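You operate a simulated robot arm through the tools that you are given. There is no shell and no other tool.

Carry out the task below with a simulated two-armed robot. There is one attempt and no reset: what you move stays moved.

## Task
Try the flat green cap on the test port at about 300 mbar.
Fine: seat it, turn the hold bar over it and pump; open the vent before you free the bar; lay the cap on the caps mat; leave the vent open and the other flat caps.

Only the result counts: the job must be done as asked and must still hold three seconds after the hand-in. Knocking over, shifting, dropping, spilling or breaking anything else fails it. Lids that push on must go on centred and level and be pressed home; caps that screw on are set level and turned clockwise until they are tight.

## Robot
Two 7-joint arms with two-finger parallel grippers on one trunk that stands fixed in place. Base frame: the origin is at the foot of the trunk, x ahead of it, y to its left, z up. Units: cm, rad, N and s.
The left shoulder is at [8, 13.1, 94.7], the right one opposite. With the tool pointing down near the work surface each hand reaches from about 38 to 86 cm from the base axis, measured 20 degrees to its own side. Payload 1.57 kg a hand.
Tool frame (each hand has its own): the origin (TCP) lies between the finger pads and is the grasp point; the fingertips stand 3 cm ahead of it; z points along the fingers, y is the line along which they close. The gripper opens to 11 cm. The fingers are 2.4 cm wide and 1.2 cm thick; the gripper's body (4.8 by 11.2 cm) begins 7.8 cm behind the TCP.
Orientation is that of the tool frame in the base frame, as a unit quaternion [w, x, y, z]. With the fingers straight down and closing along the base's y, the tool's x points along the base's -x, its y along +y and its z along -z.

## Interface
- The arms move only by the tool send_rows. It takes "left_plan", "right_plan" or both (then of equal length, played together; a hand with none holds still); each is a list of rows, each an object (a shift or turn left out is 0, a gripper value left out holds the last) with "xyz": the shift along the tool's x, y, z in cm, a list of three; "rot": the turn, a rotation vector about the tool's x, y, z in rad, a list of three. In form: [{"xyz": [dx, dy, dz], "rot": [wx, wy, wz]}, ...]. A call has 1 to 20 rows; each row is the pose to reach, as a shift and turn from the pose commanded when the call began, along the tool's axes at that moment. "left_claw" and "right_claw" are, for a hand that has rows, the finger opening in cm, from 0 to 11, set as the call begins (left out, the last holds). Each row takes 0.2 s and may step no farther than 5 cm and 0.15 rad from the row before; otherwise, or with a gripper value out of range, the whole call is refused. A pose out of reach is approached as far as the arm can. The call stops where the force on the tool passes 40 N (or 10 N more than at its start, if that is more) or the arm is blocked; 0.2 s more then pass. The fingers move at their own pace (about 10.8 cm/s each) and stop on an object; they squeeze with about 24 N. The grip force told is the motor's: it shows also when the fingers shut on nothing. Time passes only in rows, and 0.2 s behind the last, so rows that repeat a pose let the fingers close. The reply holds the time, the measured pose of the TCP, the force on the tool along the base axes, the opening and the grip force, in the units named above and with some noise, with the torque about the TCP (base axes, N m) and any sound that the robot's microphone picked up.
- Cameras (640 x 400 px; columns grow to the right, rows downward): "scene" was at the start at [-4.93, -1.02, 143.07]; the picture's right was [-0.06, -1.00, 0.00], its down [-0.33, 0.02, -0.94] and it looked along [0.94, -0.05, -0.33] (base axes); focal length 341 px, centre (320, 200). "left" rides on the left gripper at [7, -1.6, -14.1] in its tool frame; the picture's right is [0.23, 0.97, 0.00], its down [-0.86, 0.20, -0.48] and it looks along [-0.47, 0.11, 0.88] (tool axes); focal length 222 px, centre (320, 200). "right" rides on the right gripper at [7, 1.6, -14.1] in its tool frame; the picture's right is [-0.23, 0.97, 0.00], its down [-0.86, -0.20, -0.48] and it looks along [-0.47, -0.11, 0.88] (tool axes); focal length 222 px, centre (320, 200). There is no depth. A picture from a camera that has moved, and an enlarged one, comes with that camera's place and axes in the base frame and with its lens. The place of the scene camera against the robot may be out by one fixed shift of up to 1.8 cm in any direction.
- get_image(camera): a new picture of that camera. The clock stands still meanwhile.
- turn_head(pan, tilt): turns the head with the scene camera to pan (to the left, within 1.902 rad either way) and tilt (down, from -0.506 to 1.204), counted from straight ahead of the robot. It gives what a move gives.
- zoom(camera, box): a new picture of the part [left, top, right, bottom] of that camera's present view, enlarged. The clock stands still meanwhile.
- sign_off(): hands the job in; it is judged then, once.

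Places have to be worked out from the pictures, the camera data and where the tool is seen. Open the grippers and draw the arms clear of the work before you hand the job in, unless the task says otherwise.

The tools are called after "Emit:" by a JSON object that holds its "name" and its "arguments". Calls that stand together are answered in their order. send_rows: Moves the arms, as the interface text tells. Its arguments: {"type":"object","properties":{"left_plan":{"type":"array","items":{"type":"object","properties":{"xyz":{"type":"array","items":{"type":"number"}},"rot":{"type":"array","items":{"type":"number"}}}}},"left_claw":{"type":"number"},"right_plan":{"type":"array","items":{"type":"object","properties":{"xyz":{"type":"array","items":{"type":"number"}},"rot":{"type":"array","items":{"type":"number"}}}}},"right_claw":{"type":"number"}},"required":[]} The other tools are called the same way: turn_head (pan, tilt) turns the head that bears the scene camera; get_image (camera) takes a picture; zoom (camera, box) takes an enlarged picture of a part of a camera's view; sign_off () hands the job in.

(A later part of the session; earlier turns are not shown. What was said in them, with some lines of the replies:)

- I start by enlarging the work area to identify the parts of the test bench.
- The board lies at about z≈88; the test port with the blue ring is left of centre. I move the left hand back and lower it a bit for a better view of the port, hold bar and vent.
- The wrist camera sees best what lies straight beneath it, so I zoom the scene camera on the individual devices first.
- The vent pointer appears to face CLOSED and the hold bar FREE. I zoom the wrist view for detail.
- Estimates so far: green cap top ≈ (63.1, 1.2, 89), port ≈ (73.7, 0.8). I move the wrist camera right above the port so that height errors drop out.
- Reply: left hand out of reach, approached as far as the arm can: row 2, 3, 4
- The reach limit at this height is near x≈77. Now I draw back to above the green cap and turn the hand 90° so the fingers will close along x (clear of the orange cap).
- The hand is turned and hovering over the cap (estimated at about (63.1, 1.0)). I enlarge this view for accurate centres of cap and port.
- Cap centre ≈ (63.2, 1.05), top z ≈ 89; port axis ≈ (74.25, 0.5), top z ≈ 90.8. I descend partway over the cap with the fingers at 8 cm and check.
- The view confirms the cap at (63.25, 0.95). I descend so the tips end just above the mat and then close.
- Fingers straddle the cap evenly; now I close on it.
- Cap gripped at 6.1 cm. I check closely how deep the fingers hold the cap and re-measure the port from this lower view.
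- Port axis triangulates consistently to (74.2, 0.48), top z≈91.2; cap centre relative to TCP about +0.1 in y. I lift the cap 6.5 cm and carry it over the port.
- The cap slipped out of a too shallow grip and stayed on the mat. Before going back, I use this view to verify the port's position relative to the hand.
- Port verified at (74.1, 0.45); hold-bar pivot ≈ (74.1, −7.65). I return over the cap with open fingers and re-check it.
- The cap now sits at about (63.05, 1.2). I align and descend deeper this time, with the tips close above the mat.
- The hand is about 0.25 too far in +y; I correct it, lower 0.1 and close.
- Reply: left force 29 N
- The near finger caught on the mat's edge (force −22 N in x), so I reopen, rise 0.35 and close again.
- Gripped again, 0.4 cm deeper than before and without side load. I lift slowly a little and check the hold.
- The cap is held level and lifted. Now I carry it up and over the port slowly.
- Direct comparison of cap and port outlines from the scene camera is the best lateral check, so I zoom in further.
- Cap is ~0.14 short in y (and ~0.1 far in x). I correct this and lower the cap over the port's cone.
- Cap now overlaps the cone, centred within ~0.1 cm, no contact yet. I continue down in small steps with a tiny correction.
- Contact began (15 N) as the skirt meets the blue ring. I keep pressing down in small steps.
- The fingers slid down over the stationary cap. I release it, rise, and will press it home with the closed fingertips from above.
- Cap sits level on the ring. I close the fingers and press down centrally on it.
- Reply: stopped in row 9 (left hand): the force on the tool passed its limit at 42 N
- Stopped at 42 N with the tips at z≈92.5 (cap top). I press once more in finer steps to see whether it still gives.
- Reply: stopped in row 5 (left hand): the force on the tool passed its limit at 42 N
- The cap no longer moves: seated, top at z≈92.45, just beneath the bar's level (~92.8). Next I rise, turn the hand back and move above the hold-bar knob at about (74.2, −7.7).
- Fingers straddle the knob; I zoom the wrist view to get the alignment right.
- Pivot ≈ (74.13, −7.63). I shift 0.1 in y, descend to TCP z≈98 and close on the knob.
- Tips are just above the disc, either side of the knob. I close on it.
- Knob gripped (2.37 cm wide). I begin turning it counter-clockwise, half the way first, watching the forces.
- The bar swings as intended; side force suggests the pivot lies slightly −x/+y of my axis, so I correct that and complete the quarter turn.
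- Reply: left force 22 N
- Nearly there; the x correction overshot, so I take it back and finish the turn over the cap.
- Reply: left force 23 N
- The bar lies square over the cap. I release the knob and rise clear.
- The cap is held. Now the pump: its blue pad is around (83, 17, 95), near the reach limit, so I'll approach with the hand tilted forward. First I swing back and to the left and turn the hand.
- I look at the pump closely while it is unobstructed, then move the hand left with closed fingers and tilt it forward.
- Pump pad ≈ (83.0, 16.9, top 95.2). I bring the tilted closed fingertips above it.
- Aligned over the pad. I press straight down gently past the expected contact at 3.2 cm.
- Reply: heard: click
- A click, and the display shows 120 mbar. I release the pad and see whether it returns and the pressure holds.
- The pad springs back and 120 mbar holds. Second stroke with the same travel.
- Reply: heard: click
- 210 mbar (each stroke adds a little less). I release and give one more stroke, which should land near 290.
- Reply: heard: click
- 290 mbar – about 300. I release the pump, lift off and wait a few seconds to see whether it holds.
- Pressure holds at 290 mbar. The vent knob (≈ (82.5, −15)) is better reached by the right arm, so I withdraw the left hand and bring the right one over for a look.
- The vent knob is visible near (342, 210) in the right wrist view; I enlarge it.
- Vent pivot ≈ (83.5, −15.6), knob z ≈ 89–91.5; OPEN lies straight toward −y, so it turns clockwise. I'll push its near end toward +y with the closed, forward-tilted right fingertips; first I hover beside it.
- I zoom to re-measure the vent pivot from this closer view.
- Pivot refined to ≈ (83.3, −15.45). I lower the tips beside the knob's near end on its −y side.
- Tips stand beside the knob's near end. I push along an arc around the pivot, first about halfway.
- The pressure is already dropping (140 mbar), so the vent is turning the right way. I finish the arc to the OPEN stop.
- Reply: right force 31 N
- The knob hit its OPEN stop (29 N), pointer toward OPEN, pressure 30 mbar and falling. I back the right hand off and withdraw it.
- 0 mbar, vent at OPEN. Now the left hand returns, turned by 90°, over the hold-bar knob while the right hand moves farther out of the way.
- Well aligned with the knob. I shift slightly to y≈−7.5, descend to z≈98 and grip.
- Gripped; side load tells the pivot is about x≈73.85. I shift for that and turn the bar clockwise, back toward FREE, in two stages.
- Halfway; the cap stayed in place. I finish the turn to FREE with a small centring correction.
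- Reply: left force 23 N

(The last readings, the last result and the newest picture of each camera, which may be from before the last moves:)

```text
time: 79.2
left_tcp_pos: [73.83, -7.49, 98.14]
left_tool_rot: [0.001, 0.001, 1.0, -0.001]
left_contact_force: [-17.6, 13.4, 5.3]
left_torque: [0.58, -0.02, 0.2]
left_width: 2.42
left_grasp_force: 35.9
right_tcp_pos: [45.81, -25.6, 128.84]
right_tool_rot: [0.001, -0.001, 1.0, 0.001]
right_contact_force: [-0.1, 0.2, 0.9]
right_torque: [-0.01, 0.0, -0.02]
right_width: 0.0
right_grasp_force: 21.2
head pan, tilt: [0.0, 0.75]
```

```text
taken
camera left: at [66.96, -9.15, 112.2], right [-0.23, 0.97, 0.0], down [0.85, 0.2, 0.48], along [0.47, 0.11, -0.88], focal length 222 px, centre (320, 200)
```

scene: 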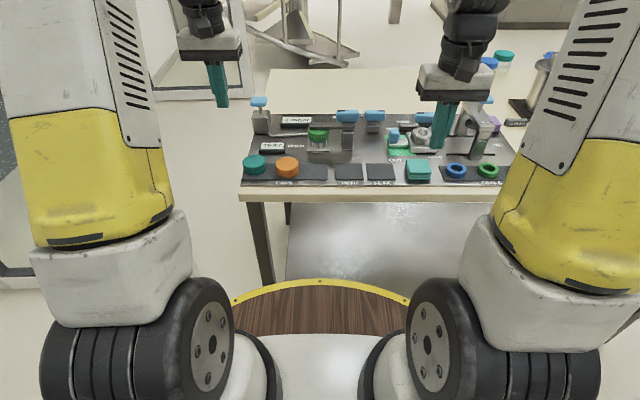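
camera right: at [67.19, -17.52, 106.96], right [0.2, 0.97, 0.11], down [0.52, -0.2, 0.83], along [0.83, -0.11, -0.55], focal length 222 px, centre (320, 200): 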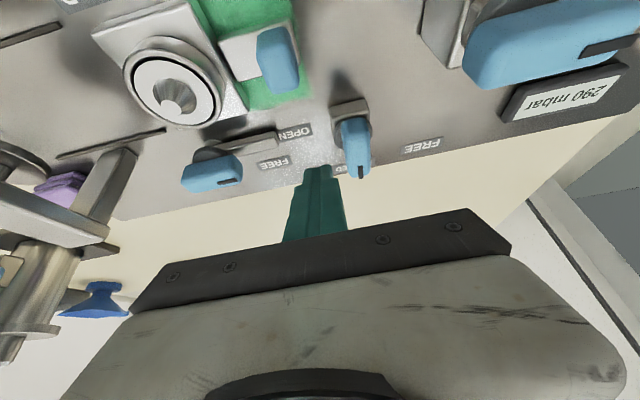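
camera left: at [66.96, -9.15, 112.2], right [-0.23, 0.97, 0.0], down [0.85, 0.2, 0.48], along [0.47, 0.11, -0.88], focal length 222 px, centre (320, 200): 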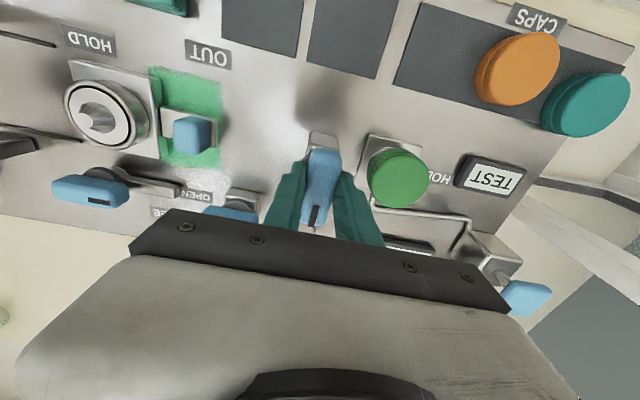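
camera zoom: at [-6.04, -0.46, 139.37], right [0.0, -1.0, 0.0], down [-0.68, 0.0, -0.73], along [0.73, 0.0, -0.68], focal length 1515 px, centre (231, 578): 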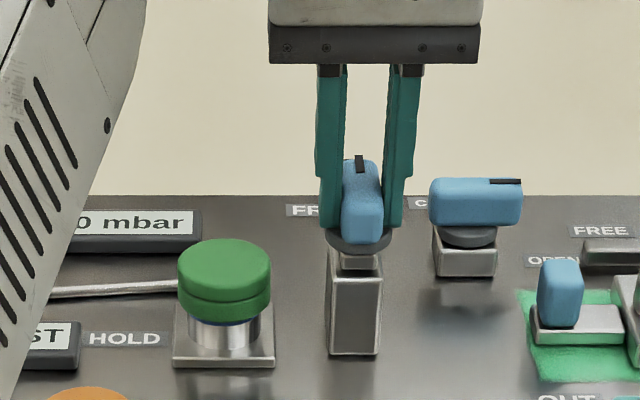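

The bar points to FREE again. I open the fingers and rise off the knob.

Emit:
{"name": "send_rows", "arguments": {"left_plan": [{"xyz": [0, 0, 0]}, {"xyz": [0, 0, 0]}, {"xyz": [0, 0, 0]}, {"xyz": [0, 0, -2]}, {"xyz": [0, 0, -4.5]}, {"xyz": [0, 0, -4.5]}], "left_claw": 5}}

Emit:
{"name": "zoom", "arguments": {"camera": "scene", "box": [290, 70, 390, 160]}}

```text
time: 80.6
left_tcp_pos: [74.05, -7.71, 102.33]
left_tool_rot: [0.001, 0.0, 1.0, -0.002]
left_contact_force: [0.4, 0.4, -0.2]
left_torque: [-0.02, 0.01, -0.02]
left_width: 4.99
left_grasp_force: 0.0
right_tcp_pos: [45.66, -25.52, 128.88]
right_tool_rot: [0.0, 0.0, 1.0, 0.0]
right_contact_force: [0.0, -0.4, 0.6]
right_torque: [0.01, -0.06, 0.0]
right_width: 0.0
right_grasp_force: 21.2
head pan, tilt: [0.0, 0.75]
```

```text
4.44 times, centred on (340, 115) of scene
camera zoom: at [-5.95, -0.52, 139.38], right [0.0, -1.0, 0.0], down [-0.68, 0.0, -0.73], along [0.73, 0.0, -0.68], focal length 1515 px, centre (231, 578)
```

zoom: 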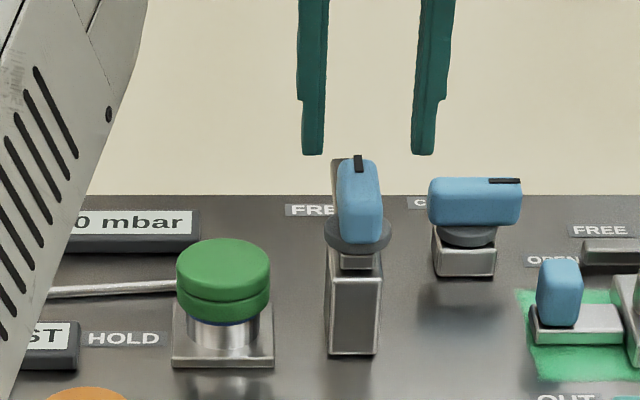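

Bar is at FREE, cap still seated. I move over the cap, turning the hand to close along x, fingers 8.5 cm open.

Emit:
{"name": "send_rows", "arguments": {"left_plan": [{"xyz": [0, 0.5, -0.5], "rot": [0, 0, -0.14]}, {"xyz": [0, 1.5, -0.5], "rot": [0, 0, -0.28]}, {"xyz": [0, 2.5, -0.5], "rot": [0, 0, -0.42]}, {"xyz": [0, 3.5, -0.5], "rot": [0, 0, -0.56]}, {"xyz": [0, 4.5, -0.5], "rot": [0, 0, -0.7]}, {"xyz": [0, 5.5, -0.5], "rot": [0, 0, -0.84]}, {"xyz": [0, 6.5, -0.5], "rot": [0, 0, -0.98]}, {"xyz": [0, 7.2, -0.5], "rot": [0, 0, -1.12]}, {"xyz": [0, 7.8, 0], "rot": [0, 0, -1.26]}, {"xyz": [0, 8.05, 0.5], "rot": [0, 0, -1.4]}, {"xyz": [0, 8.05, 1.2], "rot": [0, 0, -1.5]}, {"xyz": [0, 8.05, 1.2], "rot": [0, 0, -1.57]}, {"xyz": [0, 8.05, 1.2], "rot": [0, 0, -1.57]}], "left_claw": 8.5}}

Emit:
{"name": "zoom", "arguments": {"camera": "left", "box": [240, 70, 400, 200]}}

Emit:
{"name": "zoom", "arguments": {"camera": "scene", "box": [300, 105, 340, 155]}}

```text
time: 83.4
left_tcp_pos: [73.88, 0.43, 101.22]
left_tool_rot: [0.0, -0.707, 0.708, -0.002]
left_contact_force: [-0.5, -0.3, -0.5]
left_torque: [0.0, 0.02, -0.03]
left_width: 8.49
left_grasp_force: 0.1
right_tcp_pos: [45.71, -25.57, 128.89]
right_tool_rot: [0.0, -0.001, 1.0, 0.0]
right_contact_force: [-0.1, 0.6, 0.2]
right_torque: [0.0, 0.02, 0.01]
right_width: 0.0
right_grasp_force: 21.3
head pan, tilt: [0.0, 0.75]
```

```text
3.08 times, centred on (320, 135) of left
camera zoom: at [75.51, -6.57, 115.39], right [-0.97, -0.23, 0.0], down [-0.2, 0.86, 0.47], along [-0.11, 0.46, -0.88], focal length 684 px, centre (320, 400)
```

zoom: 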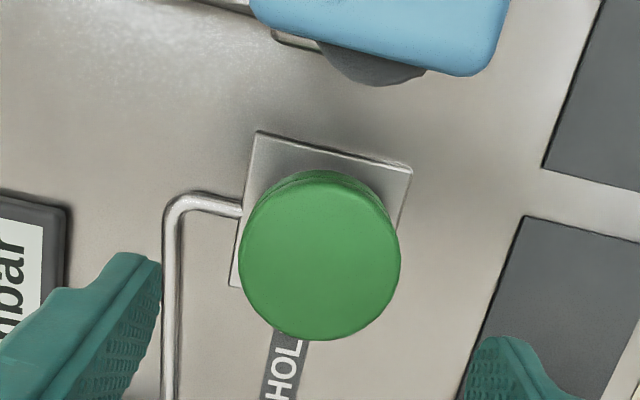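

```text
8.00 times, centred on (320, 130) of scene
camera zoom: at [-5.94, -0.52, 139.38], right [0.0, -1.0, 0.0], down [-0.68, 0.0, -0.73], along [0.73, 0.0, -0.68], focal length 2727 px, centre (320, 760)
```

zoom: 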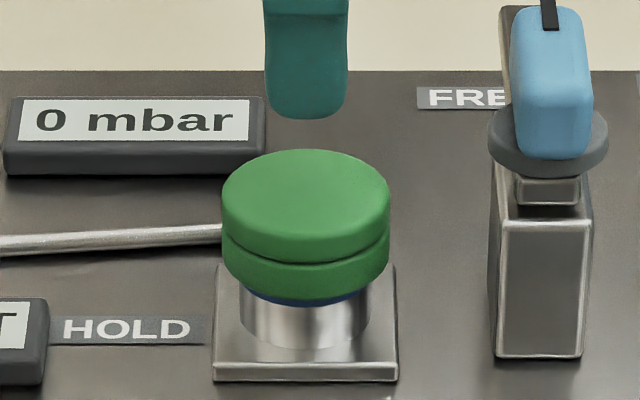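

Hand is centred over the cap. I descend to TCP z≈92.7 so the pads cover the full cap, then grip.

Emit:
{"name": "send_rows", "arguments": {"left_plan": [{"xyz": [0, 0, 2]}, {"xyz": [0, 0, 4]}, {"xyz": [0, 0, 6]}, {"xyz": [0, 0, 7.5]}, {"xyz": [0, 0, 8.5]}, {"xyz": [0, 0, 8.5]}], "left_claw": 8.5}}

Emit:
{"name": "send_rows", "arguments": {"left_plan": [{"xyz": [0, 0, 0]}, {"xyz": [0, 0, 0]}, {"xyz": [0, 0, 0]}, {"xyz": [0, 0, 0]}], "left_claw": 4}}

Emit:
{"name": "zoom", "arguments": {"camera": "scene", "box": [300, 105, 340, 155]}}

Emit:
{"name": "zoom", "arguments": {"camera": "left", "box": [240, 100, 400, 230]}}

```text
time: 84.8
left_tcp_pos: [73.92, 0.43, 92.79]
left_tool_rot: [0.0, -0.706, 0.708, -0.002]
left_contact_force: [0.7, -0.6, 0.2]
left_torque: [0.01, 0.01, -0.01]
left_width: 8.51
left_grasp_force: 0.1
right_tcp_pos: [45.69, -25.52, 128.9]
right_tool_rot: [0.0, 0.0, 1.0, -0.001]
right_contact_force: [-0.7, -0.2, -1.5]
right_torque: [0.0, 0.0, 0.02]
right_width: 0.0
right_grasp_force: 21.8
head pan, tilt: [0.0, 0.75]
```

```text
time: 85.8
left_tcp_pos: [73.87, 0.45, 92.63]
left_tool_rot: [0.0, -0.706, 0.708, -0.001]
left_contact_force: [0.9, 0.3, 0.0]
left_torque: [0.04, 0.04, -0.03]
left_width: 6.14
left_grasp_force: 24.3
right_tcp_pos: [45.87, -25.5, 128.69]
right_tool_rot: [0.0, 0.0, 1.0, 0.0]
right_contact_force: [-0.4, 0.4, 1.2]
right_torque: [0.02, 0.02, 0.02]
right_width: 0.0
right_grasp_force: 21.4
head pan, tilt: [0.0, 0.75]
```

```text
8.00 times, centred on (320, 130) of scene
camera zoom: at [-5.94, -0.52, 139.38], right [0.0, -1.0, 0.0], down [-0.68, 0.0, -0.73], along [0.73, 0.0, -0.68], focal length 2727 px, centre (320, 760)
```

zoom: 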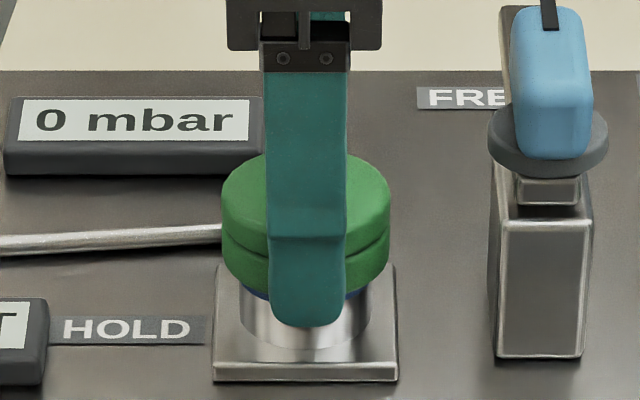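

```text
3.08 times, centred on (320, 165) of left
camera zoom: at [75.55, -6.57, 106.99], right [-0.97, -0.22, 0.0], down [-0.2, 0.86, 0.48], along [-0.11, 0.46, -0.88], focal length 684 px, centre (320, 308)
```

zoom: 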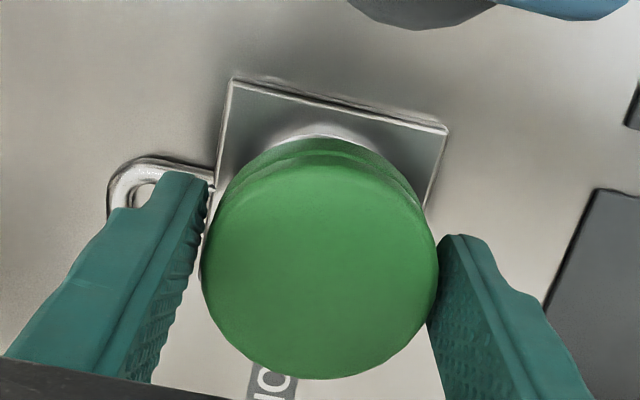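

Gripped, but the tips reach ~0.8 cm below the cap, which would prevent setting it down flush. I regrip 1 cm higher before pulling.

Emit:
{"name": "send_rows", "arguments": {"left_plan": [{"xyz": [0, 0, 0]}, {"xyz": [0, 0, 0]}, {"xyz": [0, 0, -0.5]}, {"xyz": [0, 0, -1.0]}, {"xyz": [0, 0, -1.0]}], "left_claw": 8}}

Emit:
{"name": "send_rows", "arguments": {"left_plan": [{"xyz": [0, 0, 0]}, {"xyz": [0, 0, 0]}, {"xyz": [0, 0, 0]}, {"xyz": [0, 0, 0]}, {"xyz": [0, 0, -0.15]}, {"xyz": [0, 0, -0.3]}, {"xyz": [0, 0, -0.45]}, {"xyz": [0, 0, -0.6]}], "left_claw": 4}}

Emit:
{"name": "zoom", "arguments": {"camera": "scene", "box": [300, 105, 340, 155]}}

```text
time: 87.0
left_tcp_pos: [73.98, 0.37, 93.84]
left_tool_rot: [-0.001, -0.706, 0.708, -0.002]
left_contact_force: [-0.6, -0.2, 0.6]
left_torque: [-0.05, 0.0, 0.0]
left_width: 7.99
left_grasp_force: 0.1
right_tcp_pos: [45.75, -25.47, 128.9]
right_tool_rot: [0.0, 0.0, 1.0, 0.0]
right_contact_force: [0.0, 0.4, -0.9]
right_torque: [0.0, 0.02, -0.01]
right_width: 0.0
right_grasp_force: 21.1
head pan, tilt: [0.0, 0.75]
```

```text
time: 88.8
left_tcp_pos: [74.01, 0.45, 94.31]
left_tool_rot: [0.0, -0.706, 0.709, -0.002]
left_contact_force: [-0.3, 0.5, -1.3]
left_torque: [-0.02, 0.05, -0.01]
left_width: 6.09
left_grasp_force: 23.7
right_tcp_pos: [45.73, -25.43, 128.83]
right_tool_rot: [0.0, 0.0, 1.0, -0.001]
right_contact_force: [-0.3, -0.2, 0.4]
right_torque: [-0.02, -0.05, 0.0]
right_width: 0.0
right_grasp_force: 21.9
head pan, tilt: [0.0, 0.75]
```

```text
8.00 times, centred on (320, 130) of scene
camera zoom: at [-5.94, -0.52, 139.38], right [0.0, -1.0, 0.0], down [-0.68, 0.0, -0.73], along [0.73, 0.0, -0.68], focal length 2727 px, centre (320, 760)
```

zoom: 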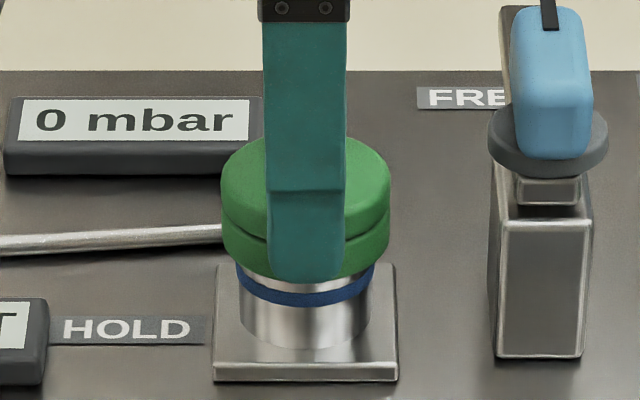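

The cap came off cleanly with the hand. I lift it slowly and carry it back above its place on the caps mat.

Emit:
{"name": "send_rows", "arguments": {"left_plan": [{"xyz": [0, 0, -0.4]}, {"xyz": [0, 0, -1]}, {"xyz": [0, 0, -1.8]}, {"xyz": [0, 0, -2.6]}, {"xyz": [0, 0, -3.1]}, {"xyz": [0, 0.8, -3.1]}, {"xyz": [-0.1, 2.2, -3.1]}, {"xyz": [-0.2, 3.8, -3.1]}, {"xyz": [-0.3, 5.5, -3.1]}, {"xyz": [-0.4, 7.2, -3.1]}, {"xyz": [-0.5, 8.8, -3.1]}, {"xyz": [-0.65, 10.2, -3.1]}, {"xyz": [-0.65, 10.9, -3.1]}, {"xyz": [-0.65, 10.9, -3.1]}, {"xyz": [-0.65, 10.9, -3.1]}]}}

Emit:
{"name": "zoom", "arguments": {"camera": "scene", "box": [280, 105, 360, 190]}}

Emit:
{"name": "zoom", "arguments": {"camera": "left", "box": [220, 80, 420, 230]}}

```text
time: 92.0
left_tcp_pos: [62.92, 1.12, 97.43]
left_tool_rot: [-0.001, -0.706, 0.708, -0.001]
left_contact_force: [0.2, 0.6, -0.5]
left_torque: [0.01, 0.0, 0.02]
left_width: 6.11
left_grasp_force: 23.7
right_tcp_pos: [45.74, -25.47, 128.85]
right_tool_rot: [0.0, 0.0, 1.0, 0.001]
right_contact_force: [-0.4, -0.1, 0.1]
right_torque: [0.01, 0.03, 0.0]
right_width: 0.03
right_grasp_force: 21.4
head pan, tilt: [0.0, 0.75]
```

```text
4.71 times, centred on (320, 148) of scene
camera zoom: at [-5.95, -0.52, 139.38], right [0.0, -1.0, 0.0], down [-0.68, 0.0, -0.73], along [0.73, 0.0, -0.68], focal length 1604 px, centre (320, 447)
```

zoom: 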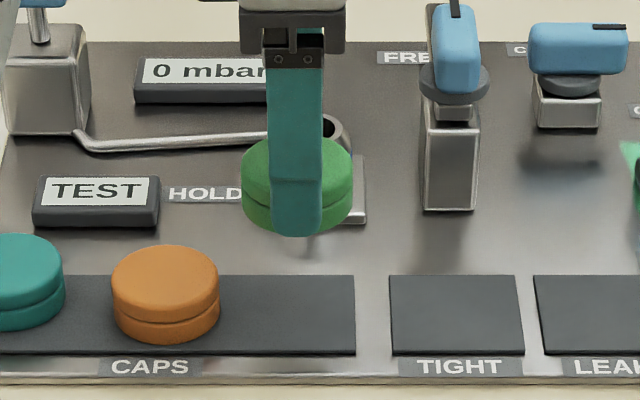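

```text
2.67 times, centred on (320, 155) of left
camera zoom: at [64.72, -5.84, 111.66], right [-0.97, -0.22, 0.0], down [-0.2, 0.86, 0.48], along [-0.11, 0.46, -0.88], focal length 592 px, centre (320, 320)
```

zoom: 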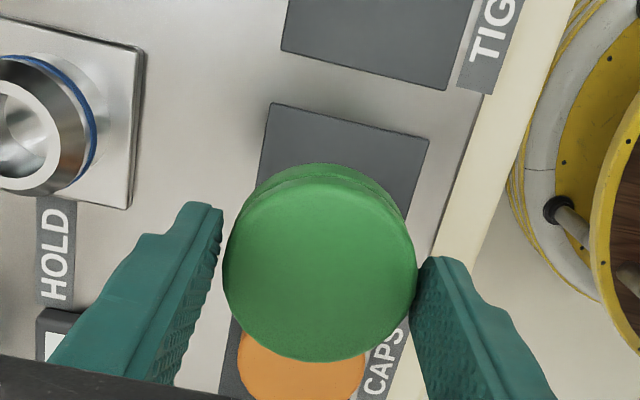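

Above the free spot, cap level. I lower it, slowing near the mat.

Emit:
{"name": "send_rows", "arguments": {"left_plan": [{"xyz": [0, 0, 1.5]}, {"xyz": [0, 0, 3]}, {"xyz": [0, 0, 4.5]}, {"xyz": [0, 0, 5.7]}, {"xyz": [0, 0, 6.4]}, {"xyz": [0, 0, 6.8]}, {"xyz": [0, 0, 7.0]}, {"xyz": [0, 0, 7.0]}]}}

Emit:
{"name": "zoom", "arguments": {"camera": "scene", "box": [290, 125, 350, 185]}}

Emit:
{"name": "zoom", "arguments": {"camera": "left", "box": [220, 80, 420, 230]}}

```text
time: 93.8
left_tcp_pos: [63.19, 1.08, 90.55]
left_tool_rot: [0.0, -0.706, 0.708, -0.002]
left_contact_force: [0.4, 1.2, 17.0]
left_torque: [0.05, 0.13, -0.05]
left_width: 6.1
left_grasp_force: 23.4
right_tcp_pos: [45.65, -25.45, 128.88]
right_tool_rot: [0.0, 0.0, 1.0, 0.0]
right_contact_force: [-0.2, 0.8, -0.1]
right_torque: [-0.03, 0.0, -0.02]
right_width: 0.0
right_grasp_force: 20.5
head pan, tilt: [0.0, 0.75]
```

```text
6.67 times, centred on (320, 155) of scene
camera zoom: at [-6.0, -0.51, 139.37], right [0.0, -1.0, 0.0], down [-0.68, 0.0, -0.73], along [0.73, 0.0, -0.68], focal length 2272 px, centre (320, 500)
```

zoom: 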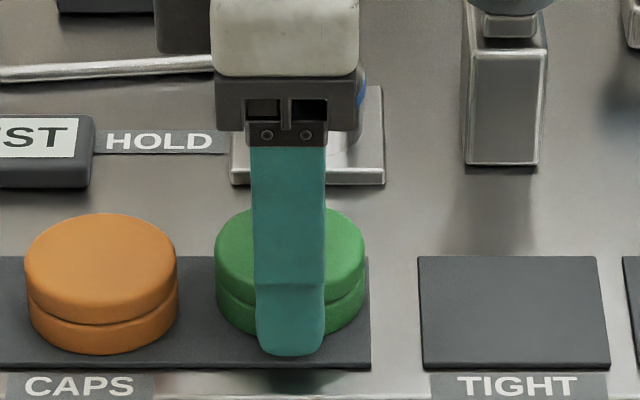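

```text
2.67 times, centred on (320, 155) of left
camera zoom: at [64.74, -5.89, 104.75], right [-0.97, -0.22, 0.0], down [-0.2, 0.86, 0.47], along [-0.1, 0.46, -0.88], focal length 592 px, centre (320, 320)
```

zoom: 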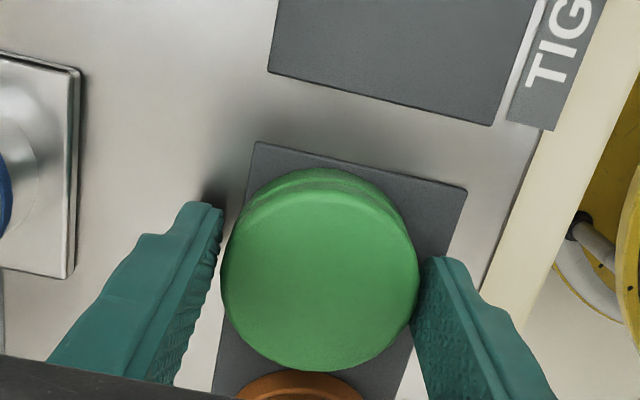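

The cap rests on the mat (17 N upward). I ease the load, open and lift straight away.

Emit:
{"name": "send_rows", "arguments": {"left_plan": [{"xyz": [0, 0, -0.15]}, {"xyz": [0, 0, -0.2]}]}}

Emit:
{"name": "send_rows", "arguments": {"left_plan": [{"xyz": [0, 0, 0]}, {"xyz": [0, 0, 0]}, {"xyz": [0, 0, 0]}, {"xyz": [0, 0, -2]}, {"xyz": [0, 0, -5]}, {"xyz": [0, 0, -9]}, {"xyz": [0, 0, -13]}], "left_claw": 9}}

Emit:
{"name": "zoom", "arguments": {"camera": "scene", "box": [240, 80, 400, 190]}}

Emit:
{"name": "zoom", "arguments": {"camera": "left", "box": [220, 80, 420, 230]}}

```text
time: 94.4
left_tcp_pos: [63.08, 1.05, 90.49]
left_tool_rot: [-0.002, -0.707, 0.707, -0.001]
left_contact_force: [0.3, 0.1, -0.9]
left_torque: [0.02, -0.02, 0.02]
left_width: 6.09
left_grasp_force: 24.4
right_tcp_pos: [45.77, -25.46, 128.74]
right_tool_rot: [0.001, -0.001, 1.0, 0.0]
right_contact_force: [0.5, -0.3, -0.2]
right_torque: [0.02, -0.03, -0.04]
right_width: 0.0
right_grasp_force: 21.7
head pan, tilt: [0.0, 0.75]
```

```text
time: 96.0
left_tcp_pos: [62.97, 1.21, 103.82]
left_tool_rot: [0.0, -0.706, 0.708, -0.003]
left_contact_force: [-0.3, -0.2, 0.2]
left_torque: [-0.03, 0.04, 0.0]
left_width: 9.01
left_grasp_force: 0.0
right_tcp_pos: [45.74, -25.57, 128.81]
right_tool_rot: [0.0, 0.0, 1.0, 0.0]
right_contact_force: [0.3, -0.7, -0.3]
right_torque: [0.01, 0.0, 0.0]
right_width: 0.0
right_grasp_force: 22.1
head pan, tilt: [0.0, 0.75]
```

```text
3.64 times, centred on (320, 135) of scene
camera zoom: at [-5.93, -0.52, 139.38], right [0.0, -1.0, 0.0], down [-0.68, 0.0, -0.73], along [0.73, 0.0, -0.68], focal length 1239 px, centre (320, 436)
```

zoom: 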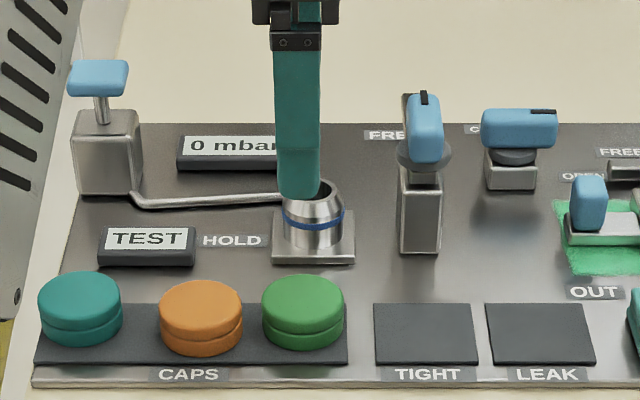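

```text
2.67 times, centred on (320, 155) of left
camera zoom: at [64.68, -5.74, 118.08], right [-0.97, -0.22, 0.0], down [-0.2, 0.86, 0.47], along [-0.11, 0.46, -0.88], focal length 592 px, centre (320, 320)
```

zoom: 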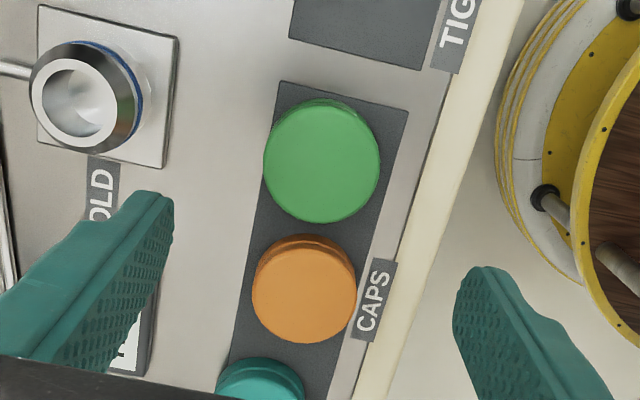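

The cap lies flat on the caps mat in its original place; vent open, bar free, port empty. I withdraw both arms and open both grippers.

Emit:
{"name": "send_rows", "arguments": {"left_plan": [{"xyz": [0, 0, -3]}, {"xyz": [0, 1, -6]}, {"xyz": [-2, 2, -9]}, {"xyz": [-5, 3, -12]}, {"xyz": [-8, 5, -14]}, {"xyz": [-11, 7, -16]}, {"xyz": [-14, 9, -18]}, {"xyz": [-17, 11, -19]}, {"xyz": [-17, 11, -19]}], "left_claw": 11, "right_plan": [{"xyz": [0, 0, -0.5]}, {"xyz": [0, 0, -1]}, {"xyz": [0, 0, -1]}, {"xyz": [0, 0, -1]}, {"xyz": [0, 0, -1]}, {"xyz": [0, 0, -1]}, {"xyz": [0, 0, -1]}, {"xyz": [0, 0, -1]}, {"xyz": [0, 0, -1]}], "right_claw": 11}}

Emit:
{"name": "get_image", "arguments": {"camera": "scene"}}

Emit:
{"name": "zoom", "arguments": {"camera": "scene", "box": [235, 85, 405, 195]}}

Emit:
{"name": "zoom", "arguments": {"camera": "scene", "box": [370, 85, 540, 195]}}

```text
time: 98.0
left_tcp_pos: [51.97, 18.27, 122.52]
left_tool_rot: [-0.001, -0.706, 0.708, -0.002]
left_contact_force: [0.2, 0.8, -0.3]
left_torque: [-0.03, 0.01, 0.0]
left_width: 10.98
left_grasp_force: 0.1
right_tcp_pos: [45.6, -25.42, 129.86]
right_tool_rot: [0.0, -0.001, 1.0, 0.0]
right_contact_force: [0.5, -0.4, -0.2]
right_torque: [0.0, 0.0, -0.03]
right_width: 10.99
right_grasp_force: 0.2
head pan, tilt: [0.0, 0.75]
```

```text
taken
```

scene: 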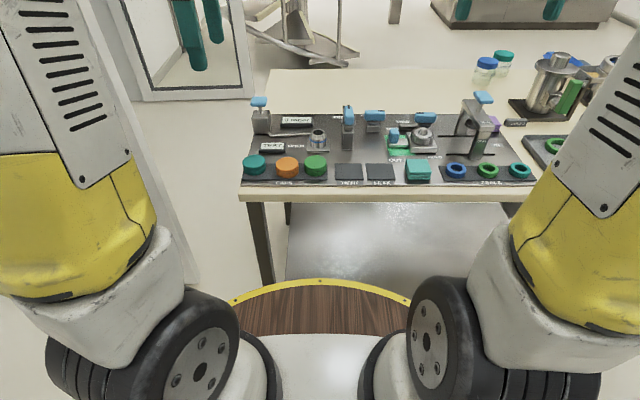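

```text
3.64 times, centred on (320, 140) of scene
camera zoom: at [-5.96, -0.51, 139.38], right [0.0, -1.0, 0.0], down [-0.68, 0.0, -0.73], along [0.73, 0.0, -0.68], focal length 1239 px, centre (320, 418)
```

zoom: 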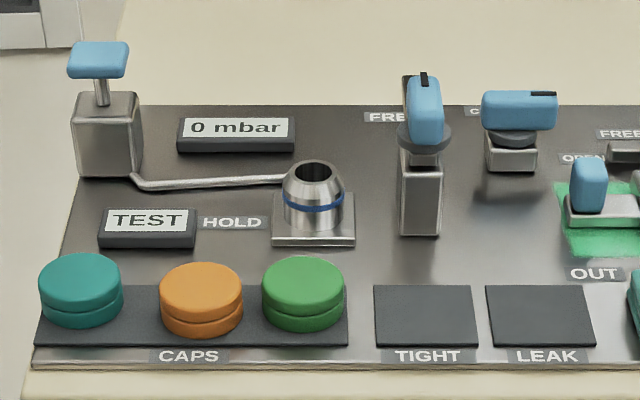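

```text
3.64 times, centred on (455, 140) of scene
camera zoom: at [-5.96, -0.51, 139.38], right [0.0, -1.0, 0.0], down [-0.68, 0.0, -0.73], along [0.73, 0.0, -0.68], focal length 1239 px, centre (-171, 418)
```

zoom: 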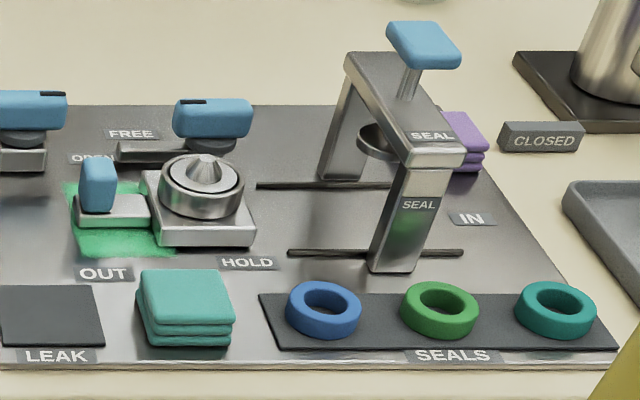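

Everything is as asked: 0 mbar, vent at OPEN, bar at FREE, the green cap on the caps mat, the other caps untouched, and both arms clear and open. I hand the job in.

Emit:
{"name": "sign_off", "arguments": {}}

```text
The job is handed in.
```

I tried the flat green cap on the test port and it held at 290 mbar, the closest I could get to 300. The pump went from 210 to 290 on the third stroke, and a fourth would have gone well past 300.

- **Hold:** the display stayed at 290 mbar for about four seconds with the pump released, so the cap showed no leak.
- **Venting:** I opened the vent and let the pressure fall to 0 mbar before freeing the bar. The vent is still open.
- **Cap:** it is back on the caps mat, flat and in its original place. The orange and teal caps were not touched.
- **First pickup:** on my first try the cap slipped out of the fingers and stayed on the mat. On the next, one finger briefly pressed the mat's edge; nothing visibly moved.

Both arms are clear of the bench with the grippers open, and the job is handed in.
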